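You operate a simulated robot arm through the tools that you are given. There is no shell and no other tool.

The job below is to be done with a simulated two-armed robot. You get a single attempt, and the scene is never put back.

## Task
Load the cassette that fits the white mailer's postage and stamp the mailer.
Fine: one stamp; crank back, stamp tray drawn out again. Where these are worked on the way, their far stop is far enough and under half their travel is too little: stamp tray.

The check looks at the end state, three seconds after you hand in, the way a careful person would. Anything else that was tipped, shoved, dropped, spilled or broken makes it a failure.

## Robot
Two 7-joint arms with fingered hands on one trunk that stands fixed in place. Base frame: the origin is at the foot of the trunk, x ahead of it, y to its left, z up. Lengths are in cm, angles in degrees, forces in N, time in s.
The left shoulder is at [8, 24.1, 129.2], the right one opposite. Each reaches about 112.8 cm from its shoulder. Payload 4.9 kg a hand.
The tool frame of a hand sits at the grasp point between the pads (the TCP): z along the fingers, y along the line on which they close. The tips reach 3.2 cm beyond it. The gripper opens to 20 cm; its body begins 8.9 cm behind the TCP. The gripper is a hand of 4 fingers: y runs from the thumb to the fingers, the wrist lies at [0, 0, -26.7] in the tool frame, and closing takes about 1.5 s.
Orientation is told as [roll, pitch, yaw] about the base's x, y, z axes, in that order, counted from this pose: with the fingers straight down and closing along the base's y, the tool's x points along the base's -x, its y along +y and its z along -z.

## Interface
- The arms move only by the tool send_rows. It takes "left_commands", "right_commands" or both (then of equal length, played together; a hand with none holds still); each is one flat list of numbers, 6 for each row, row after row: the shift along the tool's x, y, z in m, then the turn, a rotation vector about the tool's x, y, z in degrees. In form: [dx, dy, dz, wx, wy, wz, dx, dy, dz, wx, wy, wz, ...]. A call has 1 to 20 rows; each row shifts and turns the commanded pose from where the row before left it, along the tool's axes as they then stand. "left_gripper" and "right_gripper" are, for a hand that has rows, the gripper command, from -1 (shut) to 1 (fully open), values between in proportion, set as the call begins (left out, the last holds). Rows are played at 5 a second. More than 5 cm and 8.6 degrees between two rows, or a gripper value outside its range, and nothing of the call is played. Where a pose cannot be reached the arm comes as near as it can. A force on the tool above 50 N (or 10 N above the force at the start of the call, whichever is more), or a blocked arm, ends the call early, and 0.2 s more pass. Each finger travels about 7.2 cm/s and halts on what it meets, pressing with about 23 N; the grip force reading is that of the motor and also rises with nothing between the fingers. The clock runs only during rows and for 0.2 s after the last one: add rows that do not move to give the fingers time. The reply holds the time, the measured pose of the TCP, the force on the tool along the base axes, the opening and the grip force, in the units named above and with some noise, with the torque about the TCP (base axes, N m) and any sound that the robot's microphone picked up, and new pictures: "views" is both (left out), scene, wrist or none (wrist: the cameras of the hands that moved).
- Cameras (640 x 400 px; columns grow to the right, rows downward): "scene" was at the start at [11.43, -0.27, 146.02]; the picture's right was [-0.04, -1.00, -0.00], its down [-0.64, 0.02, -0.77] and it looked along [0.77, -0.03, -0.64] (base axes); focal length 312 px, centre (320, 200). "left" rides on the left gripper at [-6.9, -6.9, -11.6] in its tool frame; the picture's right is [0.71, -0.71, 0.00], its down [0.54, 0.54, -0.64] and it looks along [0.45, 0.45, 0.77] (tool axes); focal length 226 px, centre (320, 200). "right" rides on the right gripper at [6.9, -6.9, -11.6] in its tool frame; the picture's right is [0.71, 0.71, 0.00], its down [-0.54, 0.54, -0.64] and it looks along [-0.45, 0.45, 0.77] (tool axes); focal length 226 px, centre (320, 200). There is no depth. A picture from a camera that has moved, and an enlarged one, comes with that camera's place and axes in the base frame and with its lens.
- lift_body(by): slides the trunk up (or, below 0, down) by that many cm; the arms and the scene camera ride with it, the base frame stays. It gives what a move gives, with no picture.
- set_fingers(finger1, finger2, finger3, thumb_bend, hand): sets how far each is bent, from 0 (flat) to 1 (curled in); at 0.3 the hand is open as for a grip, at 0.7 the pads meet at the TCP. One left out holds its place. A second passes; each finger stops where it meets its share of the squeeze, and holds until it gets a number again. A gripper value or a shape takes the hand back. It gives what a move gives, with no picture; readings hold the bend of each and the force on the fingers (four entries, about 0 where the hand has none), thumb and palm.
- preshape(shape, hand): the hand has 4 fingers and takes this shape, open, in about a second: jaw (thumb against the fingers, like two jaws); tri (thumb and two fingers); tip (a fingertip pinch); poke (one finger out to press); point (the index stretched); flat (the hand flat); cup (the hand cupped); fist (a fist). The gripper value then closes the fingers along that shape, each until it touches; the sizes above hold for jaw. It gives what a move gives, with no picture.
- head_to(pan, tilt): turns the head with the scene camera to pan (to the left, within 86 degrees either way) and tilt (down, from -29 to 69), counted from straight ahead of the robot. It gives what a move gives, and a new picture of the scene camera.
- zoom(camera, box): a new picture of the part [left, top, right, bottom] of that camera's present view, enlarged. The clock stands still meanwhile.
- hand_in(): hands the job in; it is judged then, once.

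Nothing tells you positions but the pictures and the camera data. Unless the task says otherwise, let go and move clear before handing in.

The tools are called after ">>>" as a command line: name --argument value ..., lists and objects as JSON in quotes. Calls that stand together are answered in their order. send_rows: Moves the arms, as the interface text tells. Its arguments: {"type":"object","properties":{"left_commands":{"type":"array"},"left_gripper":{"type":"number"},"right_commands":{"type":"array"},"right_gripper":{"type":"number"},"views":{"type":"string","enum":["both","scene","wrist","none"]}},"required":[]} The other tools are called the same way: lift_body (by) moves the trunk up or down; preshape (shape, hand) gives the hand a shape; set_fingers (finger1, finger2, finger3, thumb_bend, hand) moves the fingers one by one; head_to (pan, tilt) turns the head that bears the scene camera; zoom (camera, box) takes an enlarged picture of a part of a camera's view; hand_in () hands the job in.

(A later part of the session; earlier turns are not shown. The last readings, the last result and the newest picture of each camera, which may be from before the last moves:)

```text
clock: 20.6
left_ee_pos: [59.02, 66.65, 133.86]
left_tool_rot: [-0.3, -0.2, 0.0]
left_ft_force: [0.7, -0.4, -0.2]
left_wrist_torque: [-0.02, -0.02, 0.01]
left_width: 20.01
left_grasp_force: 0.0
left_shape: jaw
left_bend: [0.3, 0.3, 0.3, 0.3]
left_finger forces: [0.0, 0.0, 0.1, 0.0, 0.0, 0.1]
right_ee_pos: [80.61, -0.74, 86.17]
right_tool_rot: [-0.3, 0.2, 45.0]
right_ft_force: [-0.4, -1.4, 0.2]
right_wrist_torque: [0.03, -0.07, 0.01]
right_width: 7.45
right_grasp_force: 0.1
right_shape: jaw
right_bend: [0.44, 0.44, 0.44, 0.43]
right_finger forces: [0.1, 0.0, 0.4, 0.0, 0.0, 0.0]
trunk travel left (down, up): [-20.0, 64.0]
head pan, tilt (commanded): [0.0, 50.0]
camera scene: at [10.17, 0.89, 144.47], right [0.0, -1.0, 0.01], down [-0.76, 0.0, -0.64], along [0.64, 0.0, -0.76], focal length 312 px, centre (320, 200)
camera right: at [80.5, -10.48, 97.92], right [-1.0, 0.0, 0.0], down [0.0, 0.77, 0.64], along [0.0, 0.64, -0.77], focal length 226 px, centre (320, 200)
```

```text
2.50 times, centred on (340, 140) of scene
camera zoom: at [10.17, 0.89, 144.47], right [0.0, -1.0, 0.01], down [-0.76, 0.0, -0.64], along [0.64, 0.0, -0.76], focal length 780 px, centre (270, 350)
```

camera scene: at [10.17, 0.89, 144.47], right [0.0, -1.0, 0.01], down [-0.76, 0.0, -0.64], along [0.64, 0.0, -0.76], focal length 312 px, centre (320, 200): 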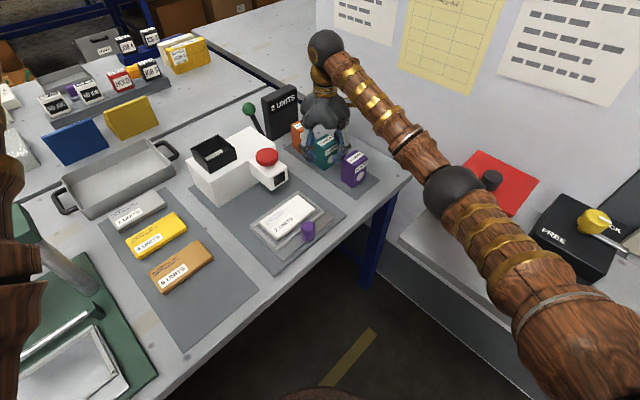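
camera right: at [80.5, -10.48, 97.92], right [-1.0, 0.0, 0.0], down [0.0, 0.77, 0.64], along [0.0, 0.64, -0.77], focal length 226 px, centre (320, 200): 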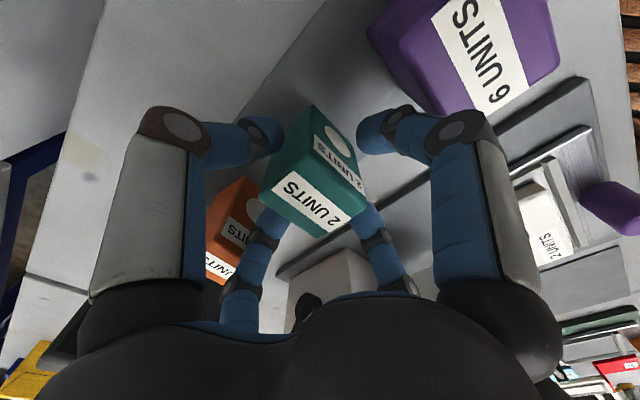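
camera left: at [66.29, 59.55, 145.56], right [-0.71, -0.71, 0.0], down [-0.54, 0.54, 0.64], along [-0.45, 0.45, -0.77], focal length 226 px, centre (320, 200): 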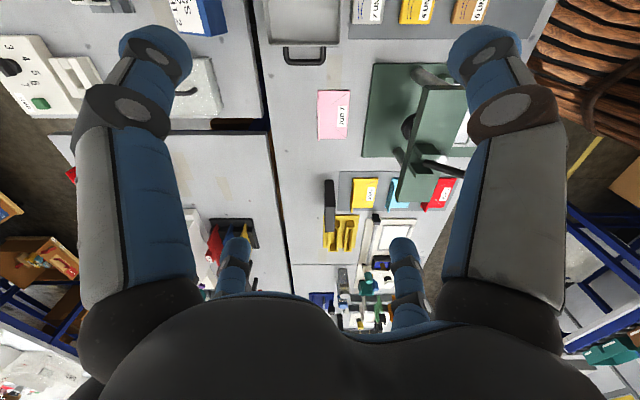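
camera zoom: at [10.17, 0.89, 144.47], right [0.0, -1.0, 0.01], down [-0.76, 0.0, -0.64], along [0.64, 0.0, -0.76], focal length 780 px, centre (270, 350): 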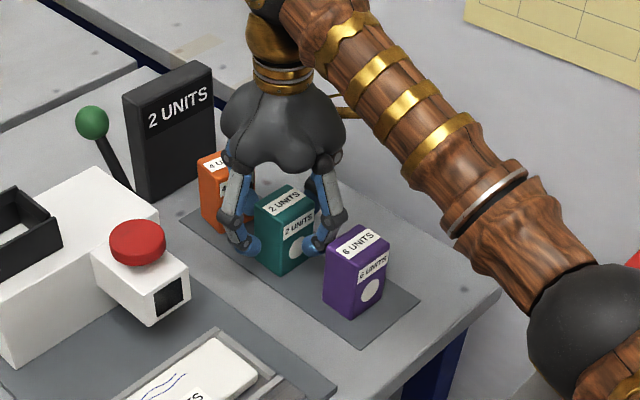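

The scene camera and left hand readings shifted slightly, which suggests the right arm may be touching something. I'll check the elbow area before going on.

>>> zoom --camera "scene" --box '[380, 120, 640, 320]'

>>> head_to --pan -35 --tilt 45

```text
2.00 times, centred on (510, 220) of scene
camera zoom: at [10.17, 0.89, 144.47], right [0.0, -1.0, 0.01], down [-0.76, 0.0, -0.64], along [0.64, 0.0, -0.76], focal length 624 px, centre (-60, 160)
```

zoom: 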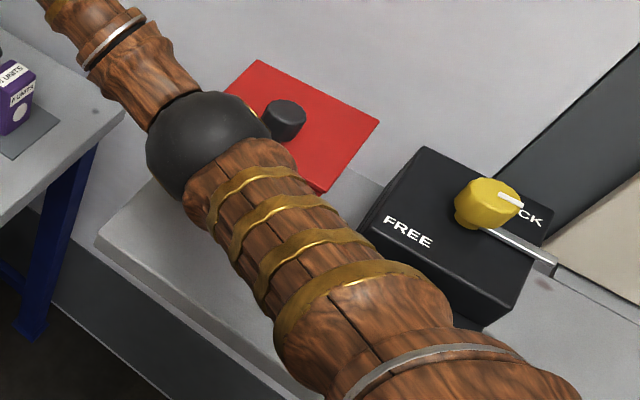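

```text
clock: 21.6
left_ee_pos: [58.96, 66.8, 133.95]
left_tool_rot: [-0.2, -0.1, 0.1]
left_ft_force: [0.1, 0.0, -0.7]
left_wrist_torque: [-0.01, -0.02, 0.02]
left_width: 20.0
left_grasp_force: 0.0
left_shape: jaw
left_bend: [0.3, 0.3, 0.3, 0.3]
left_finger forces: [0.1, 0.1, 0.0, 0.0, 0.0, 0.0]
right_ee_pos: [80.53, -0.87, 86.28]
right_tool_rot: [-0.2, 0.2, 45.2]
right_ft_force: [-0.9, -0.1, 0.1]
right_wrist_torque: [-0.02, 0.02, 0.01]
right_width: 7.38
right_grasp_force: 0.1
right_shape: jaw
right_bend: [0.44, 0.44, 0.44, 0.43]
right_finger forces: [0.0, 0.0, 0.2, 0.0, 0.0, 0.0]
trunk travel left (down, up): [-20.0, 64.0]
head pan, tilt (commanded): [-35.0, 45.0]
camera scene: at [9.17, -3.81, 145.23], right [-0.57, -0.82, 0.0], down [-0.58, 0.4, -0.71], along [0.58, -0.41, -0.7], focal length 312 px, centre (320, 200)
```

scene: 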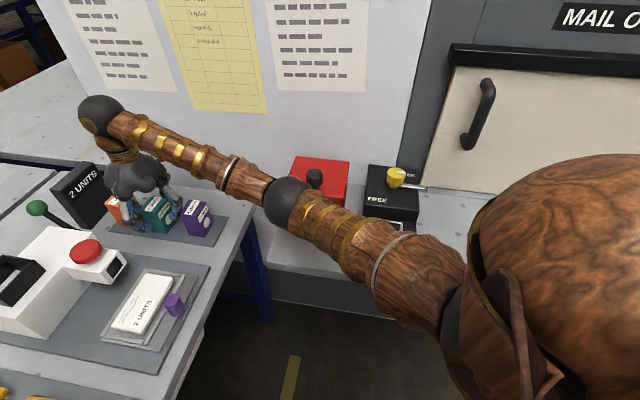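

The right elbow hangs low and close to the red KEY box, so I'll back the hand straight up at once and then raise the trunk to lift the elbow clear.

>>> send_rows --right_commands '[0, 0, -0.015, 0, 0, 0, 0, 0, -0.02, 0, 0, 0, 0, 0, -0.02, 0, 0, 0, 0, 0, -0.02, 0, 0, 0, 0, 0, -0.03, 0, 0, 0, 0, 0, -0.03, 0, 0, 0, 0, 0, -0.03, 0, 0, 0, 0, 0, 0, 0, 0, 0]' --views "scene"

>>> zoom --camera "scene" --box '[230, 100, 470, 260]'

```text
clock: 23.4
left_ee_pos: [59.41, 66.22, 134.03]
left_tool_rot: [-0.2, 0.0, 0.1]
left_ft_force: [-0.8, -0.2, -0.5]
left_wrist_torque: [-0.04, 0.02, 0.02]
left_width: 19.99
left_grasp_force: 0.0
left_shape: jaw
left_bend: [0.3, 0.3, 0.3, 0.3]
left_finger forces: [0.0, 0.0, 0.0, 0.1, 0.0, 0.0]
right_ee_pos: [80.88, -1.11, 102.65]
right_tool_rot: [-0.1, 0.2, 45.0]
right_ft_force: [0.5, -0.1, 0.9]
right_wrist_torque: [-0.02, 0.0, 0.01]
right_width: 7.4
right_grasp_force: 0.1
right_shape: jaw
right_bend: [0.44, 0.44, 0.44, 0.43]
right_finger forces: [0.0, 0.0, 0.0, 0.1, 0.0, 0.0]
trunk travel left (down, up): [-20.0, 64.0]
head pan, tilt (commanded): [-35.0, 45.0]
camera scene: at [9.57, -4.45, 145.23], right [-0.57, -0.82, 0.0], down [-0.58, 0.4, -0.71], along [0.58, -0.41, -0.71], focal length 312 px, centre (320, 200)
```

scene: 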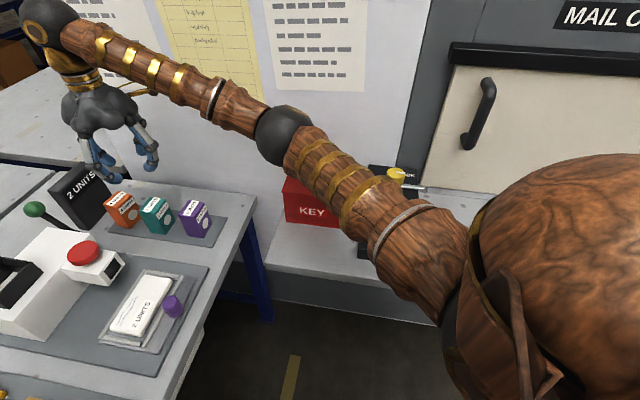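

```text
2.50 times, centred on (350, 180) of scene
camera zoom: at [9.57, -4.45, 145.23], right [-0.57, -0.82, 0.0], down [-0.58, 0.4, -0.71], along [0.58, -0.41, -0.71], focal length 780 px, centre (245, 250)
```

zoom: 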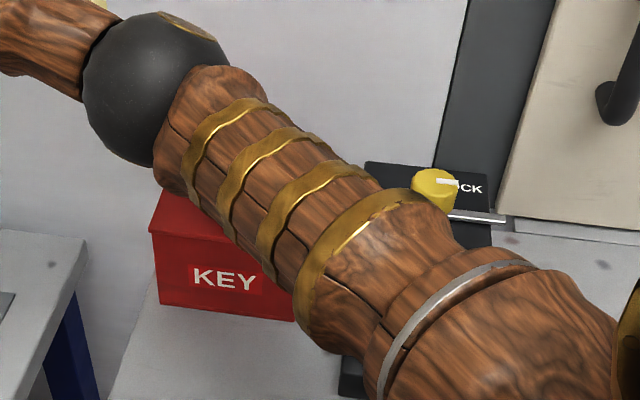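

The trunk readings recovered after backing off. I'll take the earlier head view again to see whether the red box was disturbed.

>>> head_to --pan 0 --tilt 50

>>> zoom --camera "scene" --box '[380, 100, 640, 300]'

```text
clock: 24.4
left_ee_pos: [59.56, 66.1, 134.16]
left_tool_rot: [0.1, 0.0, 0.1]
left_ft_force: [1.2, -0.1, -0.3]
left_wrist_torque: [-0.05, 0.02, -0.01]
left_width: 19.99
left_grasp_force: 0.2
left_shape: jaw
left_bend: [0.3, 0.3, 0.3, 0.3]
left_finger forces: [0.0, 0.1, 0.0, 0.0, 0.0, 0.0]
right_ee_pos: [80.84, -1.24, 102.74]
right_tool_rot: [0.0, 0.0, 45.0]
right_ft_force: [-0.1, 0.1, 0.7]
right_wrist_torque: [0.01, -0.01, -0.01]
right_width: 7.42
right_grasp_force: 0.0
right_shape: jaw
right_bend: [0.44, 0.44, 0.44, 0.43]
right_finger forces: [0.0, 0.1, 0.0, 0.1, 0.1, 0.1]
trunk travel left (down, up): [-20.0, 64.0]
head pan, tilt (commanded): [0.0, 50.0]
camera scene: at [10.61, 0.07, 144.53], right [0.0, -1.0, 0.0], down [-0.77, 0.0, -0.64], along [0.64, 0.0, -0.77], focal length 312 px, centre (320, 200)
```

scene: 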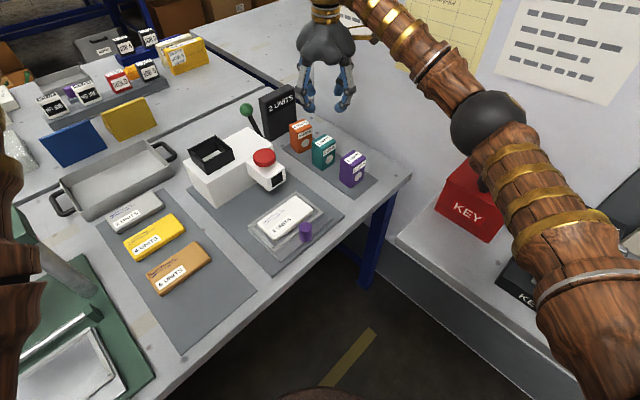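

```text
2.00 times, centred on (510, 200) of scene
camera zoom: at [10.61, 0.07, 144.53], right [0.0, -1.0, 0.0], down [-0.77, 0.0, -0.64], along [0.64, 0.0, -0.77], focal length 624 px, centre (-60, 200)
```

zoom: 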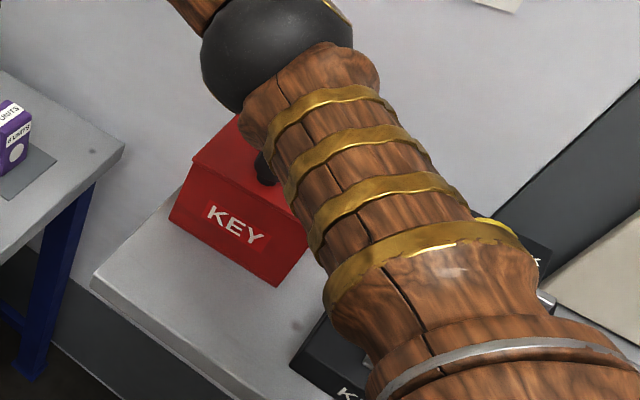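

The red box looks unmoved (same pixels as before). I'll raise the trunk 18 cm so the elbow stays well above it.

>>> lift_body --by 18

>>> send_rows --right_commands '[0, 0, 0.04, 0, 0, 0, 0, 0, 0.04, 0, 0, 0, 0, 0, 0.04, 0, 0, 0, 0, 0, 0.04, 0, 0, 0, 0, 0, 0.04, 0, 0, 0, 0, 0, 0.04, 0, 0, 0, 0, 0, 0.035, 0, 0, 0, 0, 0, 0, 0, 0, 0]' --views "both"

>>> zoom --camera "right" --box '[200, 80, 440, 260]'

```text
clock: 26.4
left_ee_pos: [59.44, 66.06, 152.13]
left_tool_rot: [0.0, -0.1, 0.0]
left_ft_force: [0.3, 0.2, 0.4]
left_wrist_torque: [0.01, 0.01, 0.0]
left_width: 19.98
left_grasp_force: 0.0
left_shape: jaw
left_bend: [0.3, 0.3, 0.3, 0.3]
left_finger forces: [0.1, 0.1, 0.0, 0.0, 0.0, 0.1]
right_ee_pos: [80.89, -1.35, 120.57]
right_tool_rot: [-0.1, 0.1, 45.0]
right_ft_force: [-0.4, 0.4, 0.7]
right_wrist_torque: [-0.02, 0.0, -0.02]
right_width: 7.41
right_grasp_force: 0.1
right_shape: jaw
right_bend: [0.44, 0.44, 0.44, 0.43]
right_finger forces: [0.1, 0.1, 0.1, 0.1, 0.1, 0.0]
trunk travel left (down, up): [-38.0, 46.0]
head pan, tilt (commanded): [0.0, 50.0]
```

```text
clock: 28.2
left_ee_pos: [59.43, 66.04, 152.15]
left_tool_rot: [0.0, -0.1, 0.0]
left_ft_force: [0.3, 0.1, -0.2]
left_wrist_torque: [-0.03, -0.02, 0.05]
left_width: 19.97
left_grasp_force: 0.0
left_shape: jaw
left_bend: [0.3, 0.3, 0.3, 0.3]
left_finger forces: [0.0, 0.2, 0.0, 0.0, 0.0, 0.0]
right_ee_pos: [80.87, -1.19, 93.25]
right_tool_rot: [0.0, -0.1, 45.0]
right_ft_force: [-0.1, 0.9, 1.5]
right_wrist_torque: [0.03, -0.02, -0.02]
right_width: 7.41
right_grasp_force: 0.0
right_shape: jaw
right_bend: [0.44, 0.44, 0.44, 0.43]
right_finger forces: [0.1, 0.1, 0.0, 0.0, 0.1, 0.1]
trunk travel left (down, up): [-38.0, 46.0]
head pan, tilt (commanded): [0.0, 50.0]
camera scene: at [10.59, 0.06, 162.53], right [0.0, -1.0, 0.0], down [-0.77, 0.0, -0.64], along [0.64, 0.0, -0.77], focal length 312 px, centre (320, 200)
camera right: at [80.86, -11.01, 104.93], right [-1.0, 0.0, 0.0], down [0.0, 0.77, 0.64], along [0.0, 0.64, -0.77], focal length 226 px, centre (320, 200)
```

scene: 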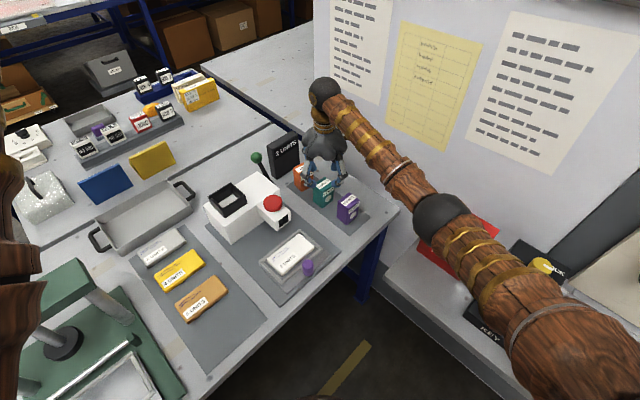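
right: 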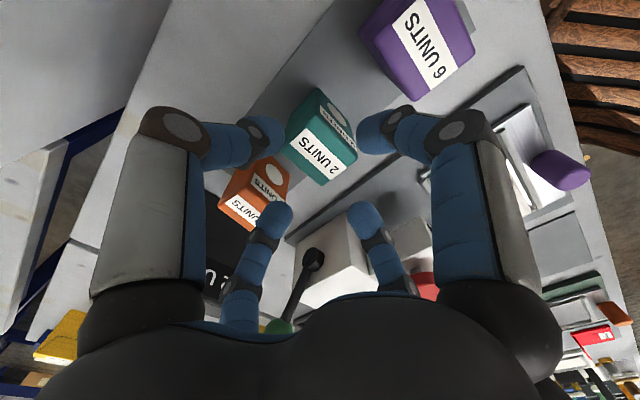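

```text
2.22 times, centred on (320, 170) of right
camera zoom: at [80.86, -11.01, 104.93], right [-1.0, 0.0, 0.0], down [0.0, 0.77, 0.64], along [0.0, 0.64, -0.77], focal length 502 px, centre (320, 267)
```

zoom: 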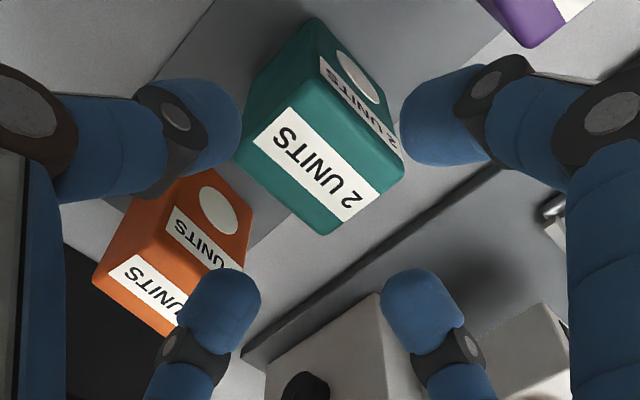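

The elbow is now well above the red box and the hand is centred over the teal cassette. Lowering to grasp height.

>>> send_rows --right_commands '[0, 0, 0.015, 0, 0, 0, 0, 0, 0.015, 0, 0, 0, 0, 0, 0.015, 0, 0, 0, 0, 0, 0.015, 0, 0, 0, 0, 0, 0.011, 0, 0, 0, 0, 0, 0, 0, 0, 0]' --views "both"

>>> zoom --camera "right" --box '[200, 80, 440, 260]'

>>> zoom --camera "scene" --box '[240, 80, 500, 280]'

```text
clock: 29.6
left_ee_pos: [59.49, 66.06, 152.15]
left_tool_rot: [0.1, 0.1, -0.1]
left_ft_force: [0.6, 0.3, 0.8]
left_wrist_torque: [0.02, 0.0, -0.01]
left_width: 19.97
left_grasp_force: 0.0
left_shape: jaw
left_bend: [0.3, 0.3, 0.3, 0.3]
left_finger forces: [0.0, 0.1, 0.0, 0.1, 0.0, 0.1]
right_ee_pos: [80.7, -1.23, 86.04]
right_tool_rot: [0.0, 0.0, 45.0]
right_ft_force: [-0.1, 0.1, 0.9]
right_wrist_torque: [0.0, 0.0, -0.01]
right_width: 7.4
right_grasp_force: 0.0
right_shape: jaw
right_bend: [0.44, 0.44, 0.44, 0.43]
right_finger forces: [0.3, 0.1, 0.2, 0.0, 0.1, 0.0]
trunk travel left (down, up): [-38.0, 46.0]
head pan, tilt (commanded): [0.0, 50.0]
camera scene: at [10.61, 0.06, 162.53], right [0.0, -1.0, 0.0], down [-0.77, 0.0, -0.64], along [0.64, 0.0, -0.77], focal length 312 px, centre (320, 200)
camera right: at [80.77, -11.02, 97.75], right [-1.0, 0.0, 0.0], down [0.0, 0.77, 0.64], along [0.0, 0.64, -0.77], focal length 226 px, centre (320, 200)
```

scene: 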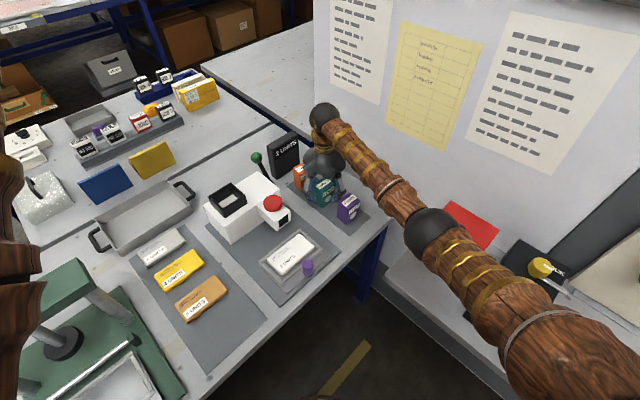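
right: 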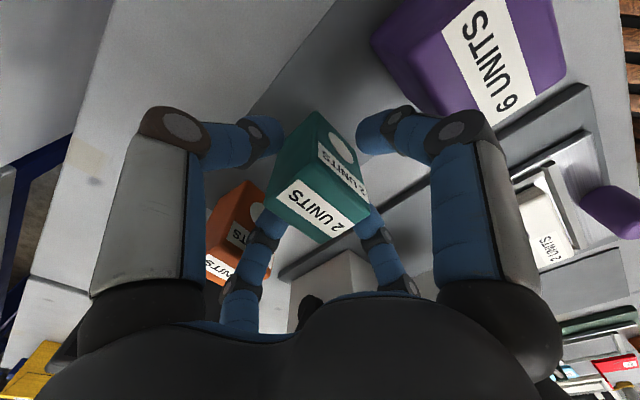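

```text
2.22 times, centred on (320, 170) of right
camera zoom: at [80.77, -11.02, 97.75], right [-1.0, 0.0, 0.0], down [0.0, 0.77, 0.64], along [0.0, 0.64, -0.77], focal length 502 px, centre (320, 267)
```

zoom: 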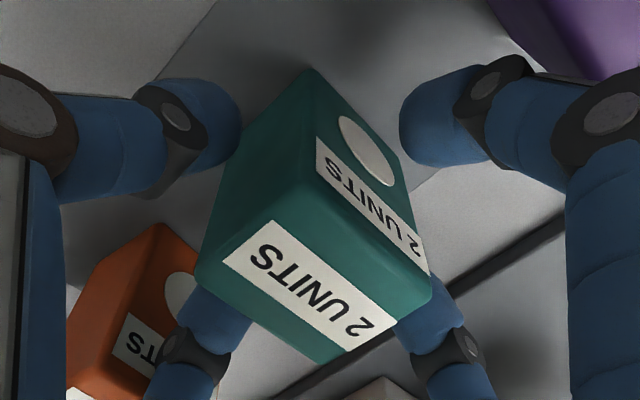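

```text
2.00 times, centred on (370, 180) of scene
camera zoom: at [10.61, 0.06, 162.53], right [0.0, -1.0, 0.0], down [-0.77, 0.0, -0.64], along [0.64, 0.0, -0.77], focal length 624 px, centre (220, 240)
```

zoom: 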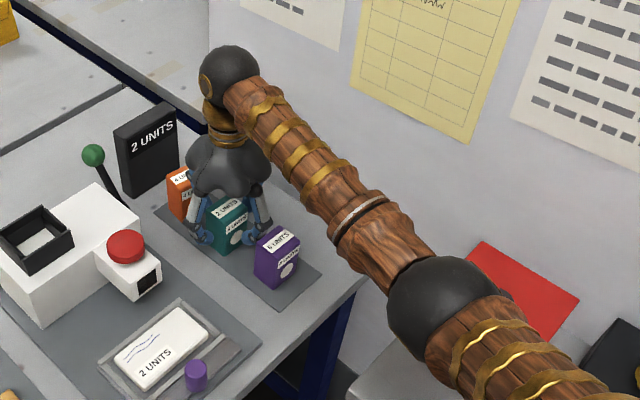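

No sway this time; position is good. Closing the fingers on the cassette.

>>> send_rows --right_commands '[0, 0, 0, 0, 0, 0, 0, 0, 0, 0, 0, 0, 0, 0, 0, 0, 0, 0, 0, 0, 0, 0, 0, 0, 0, 0, 0, 0, 0, 0, 0, 0, 0, 0, 0, 0, 0, 0, 0, 0, 0, 0]' --right_gripper -1 --views "wrist"

>>> zoom --camera "right" --box '[200, 80, 440, 260]'

```text
clock: 31.2
left_ee_pos: [59.42, 65.99, 152.09]
left_tool_rot: [0.0, 0.1, 0.1]
left_ft_force: [0.0, -0.5, -0.3]
left_wrist_torque: [0.01, -0.04, -0.01]
left_width: 20.0
left_grasp_force: 0.1
left_shape: jaw
left_bend: [0.3, 0.3, 0.3, 0.3]
left_finger forces: [0.0, 0.0, 0.0, 0.0, 0.0, 0.1]
right_ee_pos: [80.76, -1.26, 86.16]
right_tool_rot: [0.0, 0.0, 45.0]
right_ft_force: [0.0, -0.2, -0.7]
right_wrist_torque: [-0.03, 0.01, 0.06]
right_width: 4.82
right_grasp_force: 23.3
right_shape: jaw
right_bend: [0.55, 0.51, 0.53, 0.5]
right_finger forces: [20.4, 20.4, 20.4, 0.1, 20.5, 0.0]
trunk travel left (down, up): [-38.0, 46.0]
head pan, tilt (commanded): [0.0, 50.0]
camera right: at [80.79, -11.02, 97.77], right [-1.0, 0.0, 0.0], down [0.0, 0.77, 0.64], along [0.0, 0.64, -0.77], focal length 226 px, centre (320, 200)
```

right: 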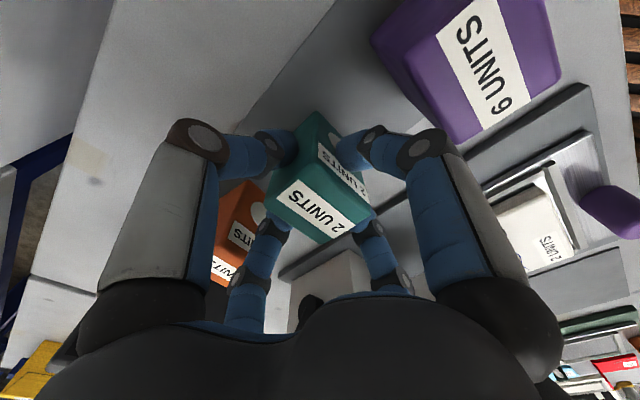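

```text
2.22 times, centred on (320, 170) of right
camera zoom: at [80.79, -11.02, 97.77], right [-1.0, 0.0, 0.0], down [0.0, 0.77, 0.64], along [0.0, 0.64, -0.77], focal length 502 px, centre (320, 267)
```

zoom: 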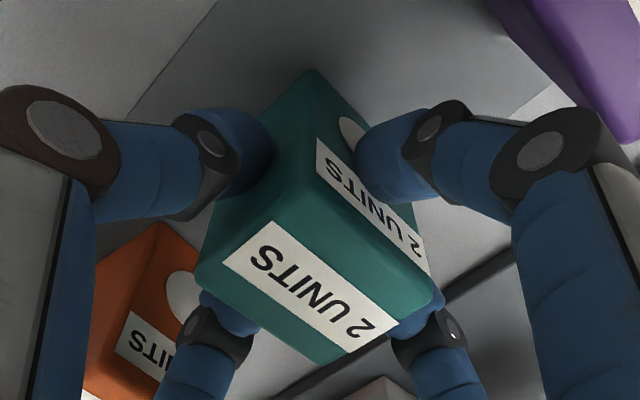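

The teal cassette is gripped evenly (about 20 N per finger). I'll lift it straight up.

>>> send_rows --right_commands '[0, 0, -0.01, 0, 0, 0, 0, 0, -0.03, 0, 0, 0, 0, 0, -0.04, 0, 0, 0, 0, 0, -0.04, 0, 0, 0, 0, 0, -0.04, 0, 0, 0, 0, 0, -0.04, 0, 0, 0, 0, 0, -0.03, 0, 0, 0, 0, 0, 0, 0, 0, 0]' --views "both"

```text
clock: 33.0
left_ee_pos: [59.42, 66.15, 152.15]
left_tool_rot: [0.0, 0.0, 0.0]
left_ft_force: [-0.6, -0.1, -0.5]
left_wrist_torque: [-0.01, -0.01, 0.01]
left_width: 19.97
left_grasp_force: 0.0
left_shape: jaw
left_bend: [0.3, 0.3, 0.3, 0.3]
left_finger forces: [0.1, 0.0, 0.0, 0.0, 0.0, 0.0]
right_ee_pos: [80.92, -1.25, 109.21]
right_tool_rot: [0.1, 0.1, 45.0]
right_ft_force: [0.6, 0.1, -0.7]
right_wrist_torque: [0.0, 0.07, 0.02]
right_width: 4.82
right_grasp_force: 22.9
right_shape: jaw
right_bend: [0.55, 0.51, 0.53, 0.5]
right_finger forces: [20.2, 20.7, 20.4, 0.0, 20.7, 0.0]
trunk travel left (down, up): [-38.0, 46.0]
head pan, tilt (commanded): [0.0, 50.0]
camera scene: at [10.65, 0.11, 162.53], right [0.0, -1.0, 0.0], down [-0.77, 0.0, -0.64], along [0.64, 0.0, -0.77], focal length 312 px, centre (320, 200)
camera right: at [80.83, -11.1, 120.85], right [-1.0, 0.0, 0.0], down [0.0, 0.77, 0.64], along [0.0, 0.64, -0.77], focal length 226 px, centre (320, 200)
```

scene: 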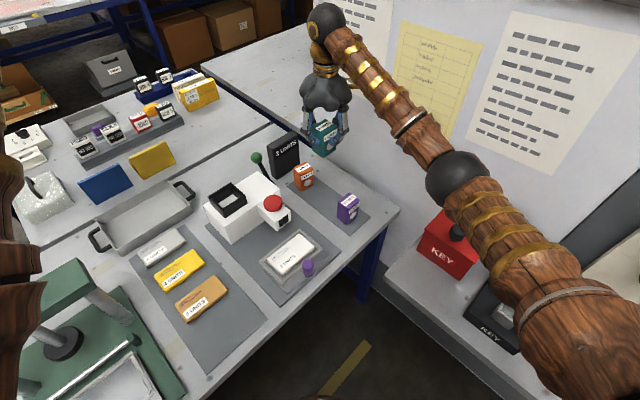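
right: 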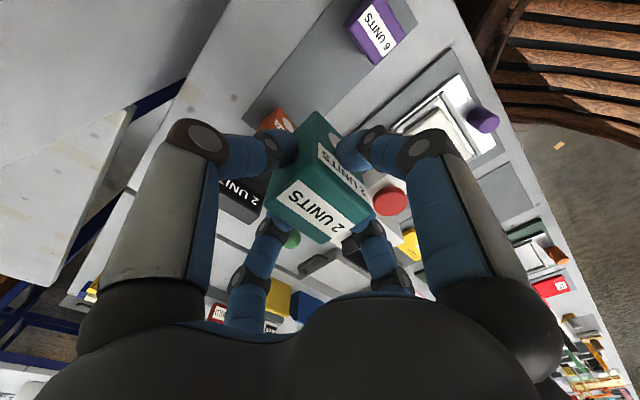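

The cassette is up at z≈109. I'll take an enlarged scene view from the higher camera to refine the well, lever and tray positions.

>>> zoom --camera "scene" --box '[190, 160, 300, 250]'

>>> zoom --camera "scene" --box '[200, 130, 340, 290]'

```text
4.44 times, centred on (245, 205) of scene
camera zoom: at [10.65, 0.11, 162.53], right [0.0, -1.0, 0.0], down [-0.77, 0.0, -0.64], along [0.64, 0.0, -0.77], focal length 1387 px, centre (653, 178)
```

zoom: 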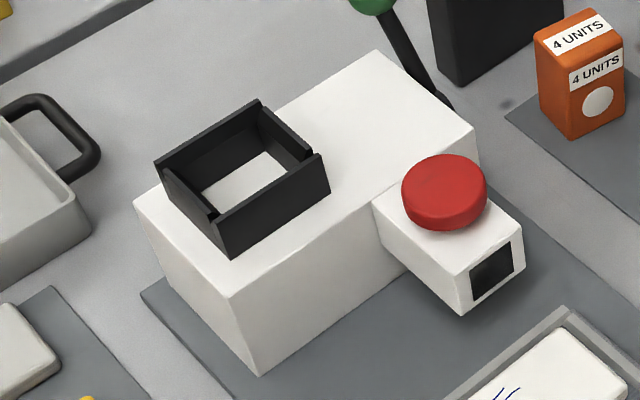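

```text
2.50 times, centred on (270, 210) of scene
camera zoom: at [10.65, 0.11, 162.53], right [0.0, -1.0, 0.0], down [-0.77, 0.0, -0.64], along [0.64, 0.0, -0.77], focal length 780 px, centre (445, 175)
```

zoom: 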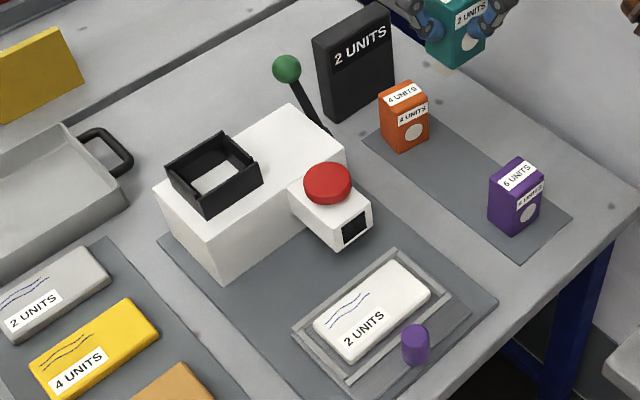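

The well's outer rim is consistently a 66–72.9 × 26.3–34.7 rectangle in table axes (centre ≈ (70.6, 27.6)). Now carrying the cassette over it at safe height.

>>> send_rows --right_commands '[-0.0185, 0.0394, 0, 0, 0, 0, -0.0185, 0.0394, 0, 0, 0, 0, -0.0185, 0.0394, 0, 0, 0, 0, -0.0185, 0.0394, 0, 0, 0, 0, -0.0185, 0.0394, 0, 0, 0, 0, -0.0185, 0.0394, 0, 0, 0, 0, -0.0185, 0.0394, 0, 0, 0, 0, 0, 0, 0, 0, 0, 0, 0, 0, 0, 0, 0, 0]' --views "both"

>>> zoom --camera "right" --box '[200, 60, 440, 260]'

>>> zoom --camera "scene" --box '[170, 90, 320, 250]'

```text
clock: 35.0
left_ee_pos: [59.51, 65.8, 152.21]
left_tool_rot: [0.0, 0.0, 0.1]
left_ft_force: [-0.5, 0.0, 0.5]
left_wrist_torque: [0.03, -0.01, 0.01]
left_width: 20.01
left_grasp_force: 0.0
left_shape: jaw
left_bend: [0.3, 0.3, 0.3, 0.3]
left_finger forces: [0.0, 0.1, 0.0, 0.0, 0.0, 0.0]
right_ee_pos: [70.62, 27.31, 109.16]
right_tool_rot: [0.0, 0.1, 45.0]
right_ft_force: [0.2, -0.4, 0.0]
right_wrist_torque: [-0.02, 0.0, 0.02]
right_width: 4.79
right_grasp_force: 23.6
right_shape: jaw
right_bend: [0.55, 0.51, 0.53, 0.5]
right_finger forces: [20.3, 20.6, 20.4, 0.1, 20.7, 0.1]
trunk travel left (down, up): [-38.0, 46.0]
head pan, tilt (commanded): [0.0, 50.0]
camera scene: at [10.65, 0.01, 162.53], right [0.0, -1.0, 0.0], down [-0.77, 0.0, -0.64], along [0.64, 0.0, -0.77], focal length 312 px, centre (320, 200)
camera right: at [70.61, 17.53, 120.77], right [-1.0, 0.0, 0.0], down [0.0, 0.77, 0.64], along [0.0, 0.64, -0.77], focal length 226 px, centre (320, 200)
```

scene: 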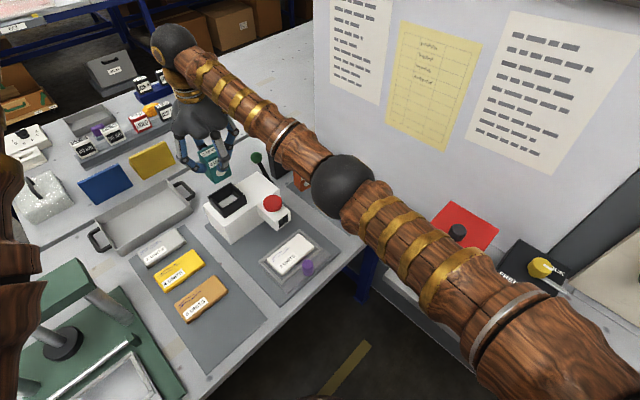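
right: 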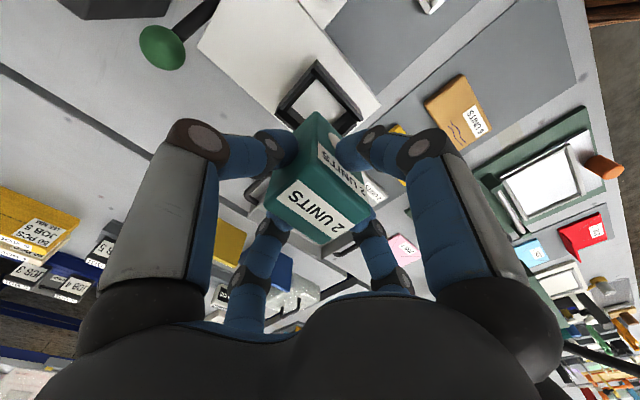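

```text
2.00 times, centred on (320, 160) of right
camera zoom: at [70.61, 17.53, 120.77], right [-1.0, 0.0, 0.0], down [0.0, 0.77, 0.64], along [0.0, 0.64, -0.77], focal length 452 px, centre (320, 280)
```

zoom: 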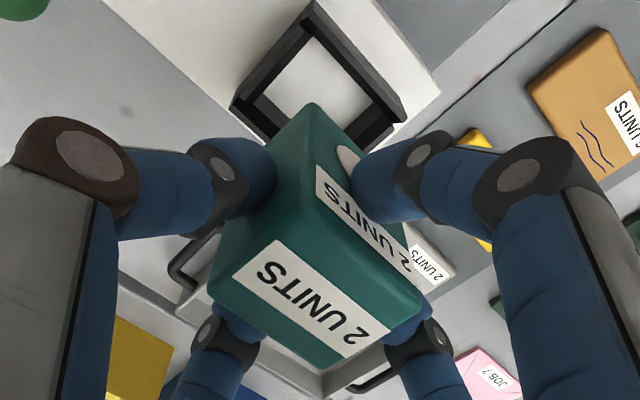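

```text
2.50 times, centred on (245, 170) of scene
camera zoom: at [10.65, 0.01, 162.53], right [0.0, -1.0, 0.0], down [-0.77, 0.0, -0.64], along [0.64, 0.0, -0.77], focal length 780 px, centre (508, 275)
```

zoom: 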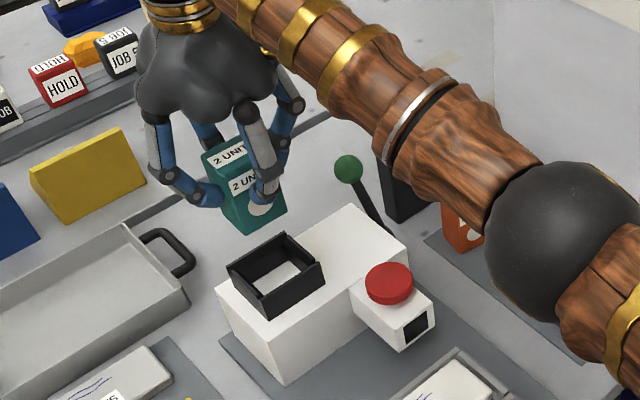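

The cassette is over the well. I'll trim 2 mm toward the left of the machine and lower until its bottom is just above the rim, then check alignment.

>>> send_rows --right_commands '[0, 0.002, 0.02, 0, 0, 0, 0, 0, 0.02, 0, 0, 0, 0, 0, 0.02, 0, 0, 0, 0, 0, 0.013, 0, 0, 0, 0, 0, 0, 0, 0, 0]' --views "both"

>>> zoom --camera "right" --box '[220, 40, 420, 200]'

>>> zoom --camera "scene" --box '[180, 130, 300, 240]'

```text
clock: 36.2
left_ee_pos: [59.4, 65.88, 152.14]
left_tool_rot: [-0.1, 0.0, 0.0]
left_ft_force: [-0.3, 0.9, 0.0]
left_wrist_torque: [-0.01, 0.02, 0.0]
left_width: 20.0
left_grasp_force: 0.0
left_shape: jaw
left_bend: [0.3, 0.3, 0.3, 0.3]
left_finger forces: [0.1, 0.0, 0.0, 0.0, 0.1, 0.0]
right_ee_pos: [70.44, 27.51, 101.75]
right_tool_rot: [0.0, 0.0, 44.9]
right_ft_force: [-0.1, -0.1, -1.4]
right_wrist_torque: [0.05, 0.01, -0.04]
right_width: 4.82
right_grasp_force: 23.3
right_shape: jaw
right_bend: [0.55, 0.51, 0.53, 0.5]
right_finger forces: [20.1, 20.5, 20.3, 0.1, 20.8, 0.1]
trunk travel left (down, up): [-38.0, 46.0]
head pan, tilt (commanded): [0.0, 50.0]
camera scene: at [10.62, 0.07, 162.53], right [0.0, -1.0, 0.0], down [-0.77, 0.0, -0.64], along [0.64, 0.0, -0.77], focal length 312 px, centre (320, 200)
camera right: at [70.38, 17.71, 113.41], right [-1.0, 0.0, 0.0], down [0.0, 0.77, 0.64], along [0.0, 0.64, -0.77], focal length 226 px, centre (320, 200)
```

scene: 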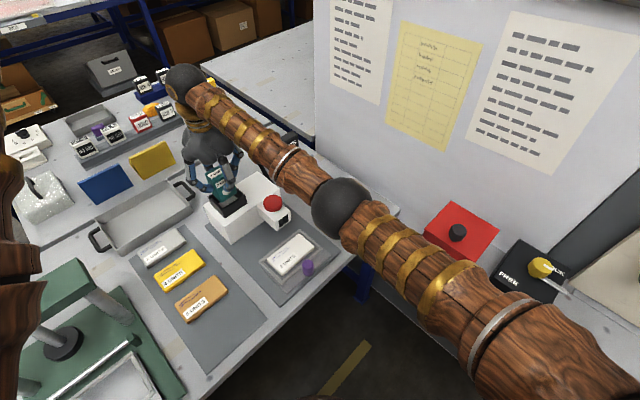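
right: 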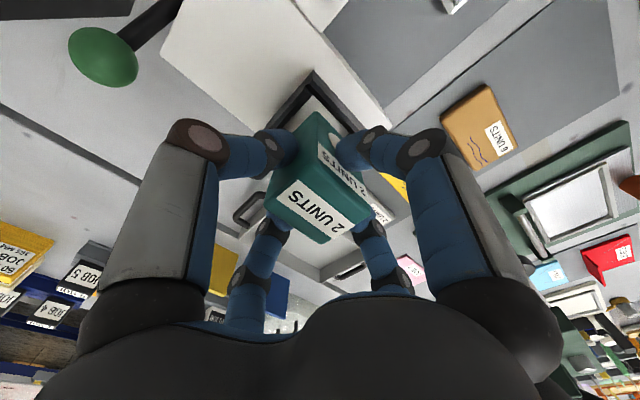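

```text
2.50 times, centred on (320, 120) of right
camera zoom: at [70.38, 17.71, 113.41], right [-1.0, 0.0, 0.0], down [0.0, 0.77, 0.64], along [0.0, 0.64, -0.77], focal length 565 px, centre (320, 400)
```

zoom: 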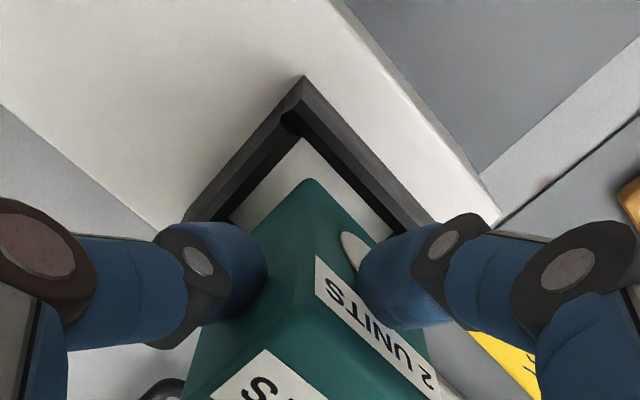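

```text
3.64 times, centred on (240, 185) of scene
camera zoom: at [10.62, 0.07, 162.53], right [0.0, -1.0, 0.0], down [-0.77, 0.0, -0.64], along [0.64, 0.0, -0.77], focal length 1135 px, centre (611, 254)
```

zoom: 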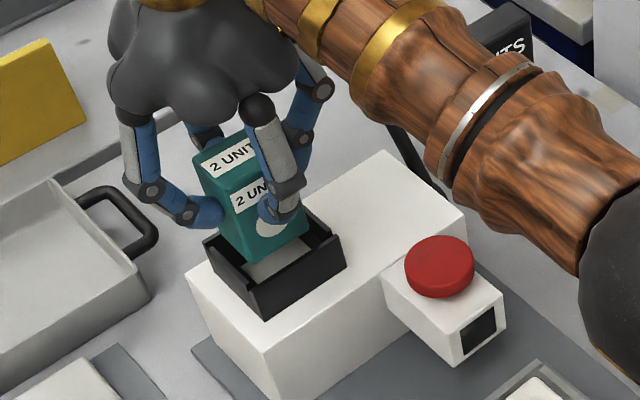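

The cassette bottom looks nested inside the rim outline. I'll lower it slowly into the well, watching the forces.

>>> send_rows --right_commands '[0, 0, 0.004, 0, 0, 0, 0, 0, 0.004, 0, 0, 0, 0, 0, 0.004, 0, 0, 0, 0, 0, 0.004, 0, 0, 0, 0, 0, 0.004, 0, 0, 0, 0, 0, 0, 0, 0, 0]' --views "both"

>>> zoom --camera "scene" --box '[180, 130, 300, 240]'

>>> zoom --camera "right" --box '[220, 40, 420, 200]'

```text
clock: 37.6
left_ee_pos: [59.38, 66.09, 152.22]
left_tool_rot: [0.0, -0.1, 0.0]
left_ft_force: [0.1, -0.3, 0.0]
left_wrist_torque: [0.0, 0.02, 0.0]
left_width: 20.0
left_grasp_force: 0.1
left_shape: jaw
left_bend: [0.3, 0.3, 0.3, 0.3]
left_finger forces: [0.0, 0.0, 0.1, 0.1, 0.1, 0.1]
right_ee_pos: [70.38, 27.58, 99.82]
right_tool_rot: [0.0, 0.0, 45.0]
right_ft_force: [0.6, 0.4, -0.7]
right_wrist_torque: [-0.01, 0.0, 0.0]
right_width: 4.8
right_grasp_force: 22.7
right_shape: jaw
right_bend: [0.55, 0.51, 0.53, 0.5]
right_finger forces: [20.2, 20.6, 20.5, 0.1, 20.7, 0.0]
trunk travel left (down, up): [-38.0, 46.0]
head pan, tilt (commanded): [0.0, 50.0]
camera scene: at [10.62, 0.08, 162.53], right [0.0, -1.0, 0.0], down [-0.77, 0.0, -0.64], along [0.64, 0.0, -0.77], focal length 312 px, centre (320, 200)
camera right: at [70.37, 17.75, 111.45], right [-1.0, 0.0, 0.0], down [0.0, 0.77, 0.64], along [0.0, 0.64, -0.77], focal length 226 px, centre (320, 200)
```

scene: 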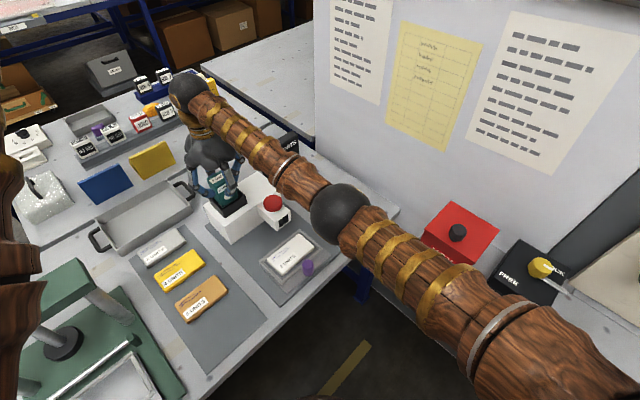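
right: 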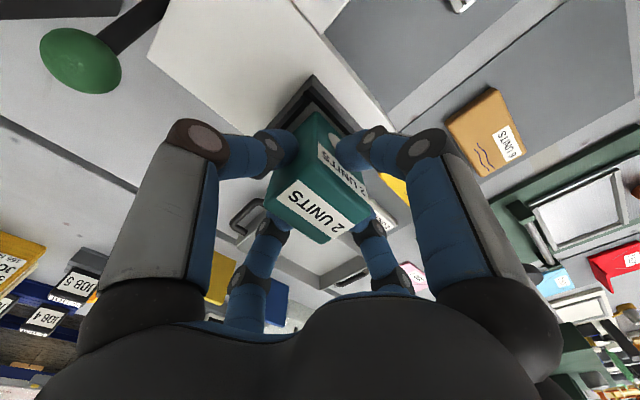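

```text
3.64 times, centred on (240, 185) of scene
camera zoom: at [10.62, 0.08, 162.53], right [0.0, -1.0, 0.0], down [-0.77, 0.0, -0.64], along [0.64, 0.0, -0.77], focal length 1135 px, centre (611, 254)
```

zoom: 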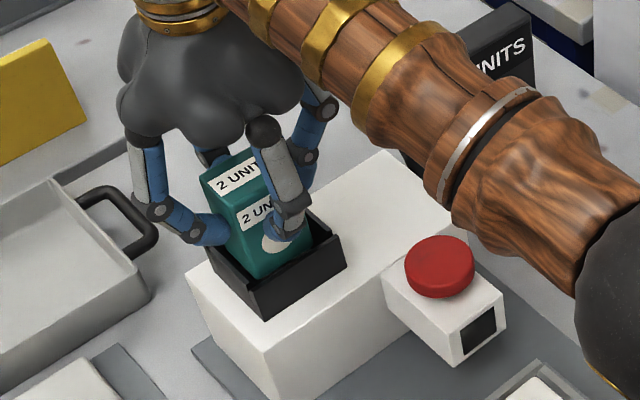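

```text
2.50 times, centred on (320, 120) of right
camera zoom: at [70.37, 17.75, 111.45], right [-1.0, 0.0, 0.0], down [0.0, 0.77, 0.64], along [0.0, 0.64, -0.77], focal length 565 px, centre (320, 400)
```

zoom: 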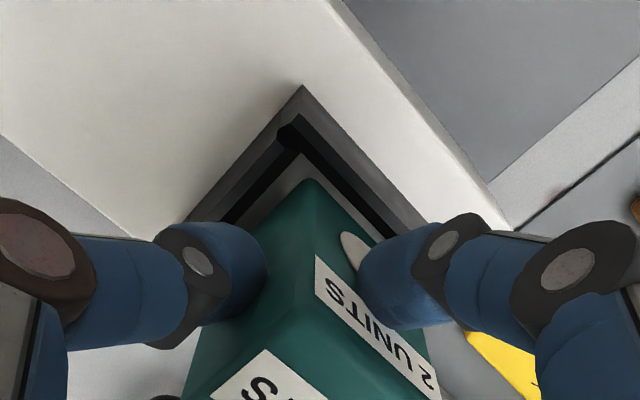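

No contact so far and it's entering the well. Lowering further, carefully.

>>> send_rows --right_commands '[0, 0, 0.004, 0, 0, 0, 0, 0, 0.004, 0, 0, 0, 0, 0, 0.004, 0, 0, 0, 0, 0, 0.004, 0, 0, 0, 0, 0, 0.004, 0, 0, 0, 0, 0, 0.003, 0, 0, 0, 0, 0, 0, 0, 0, 0]' --views "both"

>>> zoom --camera "scene" --box '[180, 130, 300, 240]'

>>> zoom --camera "right" --box '[220, 40, 420, 200]'

```text
clock: 39.2
left_ee_pos: [59.44, 66.08, 152.17]
left_tool_rot: [0.0, 0.1, 0.0]
left_ft_force: [0.7, 0.3, -0.4]
left_wrist_torque: [-0.01, 0.01, 0.0]
left_width: 19.95
left_grasp_force: 0.1
left_shape: jaw
left_bend: [0.3, 0.3, 0.3, 0.3]
left_finger forces: [0.1, 0.0, 0.0, 0.0, 0.1, 0.0]
right_ee_pos: [70.27, 27.54, 97.38]
right_tool_rot: [0.0, -0.1, 45.0]
right_ft_force: [0.1, -0.1, -0.6]
right_wrist_torque: [0.04, 0.0, -0.03]
right_width: 4.83
right_grasp_force: 23.4
right_shape: jaw
right_bend: [0.55, 0.51, 0.53, 0.5]
right_finger forces: [20.2, 20.7, 20.4, 0.0, 20.7, 0.1]
trunk travel left (down, up): [-38.0, 46.0]
head pan, tilt (commanded): [0.0, 50.0]
camera scene: at [10.62, 0.08, 162.53], right [0.0, -1.0, 0.0], down [-0.77, 0.0, -0.64], along [0.64, 0.0, -0.77], focal length 312 px, centre (320, 200)
camera right: at [70.35, 17.78, 109.12], right [-1.0, 0.0, 0.0], down [0.0, 0.77, 0.64], along [0.0, 0.64, -0.77], focal length 226 px, centre (320, 200)
```

scene: 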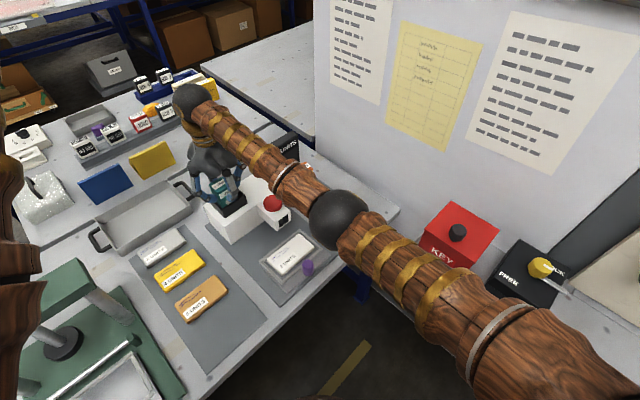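
right: 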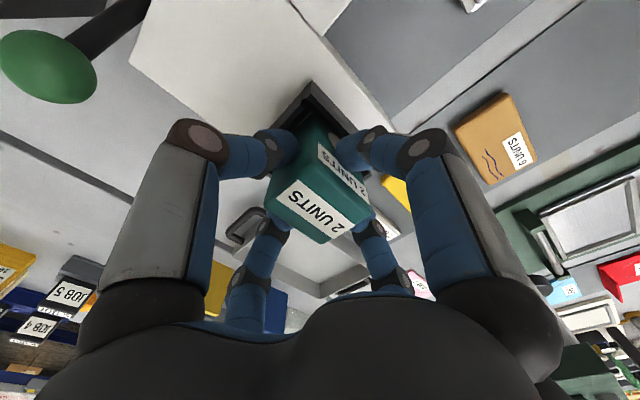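

```text
3.64 times, centred on (240, 185) of scene
camera zoom: at [10.62, 0.08, 162.53], right [0.0, -1.0, 0.0], down [-0.77, 0.0, -0.64], along [0.64, 0.0, -0.77], focal length 1135 px, centre (611, 254)
```

zoom: 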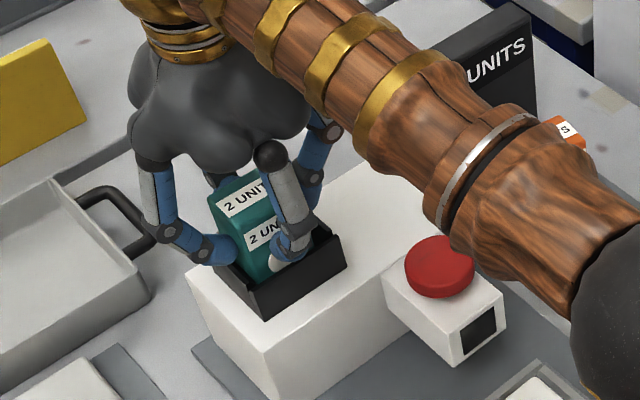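

```text
2.50 times, centred on (320, 120) of right
camera zoom: at [70.35, 17.78, 109.12], right [-1.0, 0.0, 0.0], down [0.0, 0.77, 0.64], along [0.0, 0.64, -0.77], focal length 565 px, centre (320, 400)
```

zoom: 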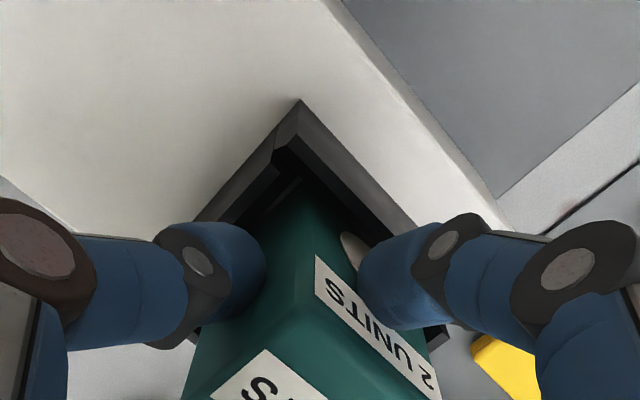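

Nearly seated. A few more millimetres down, watching for contact.

>>> send_rows --right_commands '[0, 0, 0.002, 0, 0, 0, 0, 0, 0.002, 0, 0, 0, 0, 0, 0.001, 0, 0, 0, 0, 0, 0, 0, 0, 0]' --views "none"

```text
clock: 40.2
left_ee_pos: [59.45, 65.94, 152.12]
left_tool_rot: [0.0, 0.0, 0.0]
left_ft_force: [-0.5, -0.4, -0.5]
left_wrist_torque: [-0.03, -0.01, 0.0]
left_width: 20.0
left_grasp_force: 0.1
left_shape: jaw
left_bend: [0.3, 0.3, 0.3, 0.3]
left_finger forces: [0.0, 0.1, 0.0, 0.0, 0.0, 0.0]
right_ee_pos: [70.33, 27.57, 96.95]
right_tool_rot: [0.1, 0.0, 45.1]
right_ft_force: [-0.2, 0.5, -1.1]
right_wrist_torque: [0.02, 0.01, -0.02]
right_width: 4.84
right_grasp_force: 22.6
right_shape: jaw
right_bend: [0.55, 0.51, 0.53, 0.5]
right_finger forces: [20.2, 20.6, 20.5, 0.0, 20.7, 0.1]
trunk travel left (down, up): [-38.0, 46.0]
head pan, tilt (commanded): [0.0, 50.0]
```

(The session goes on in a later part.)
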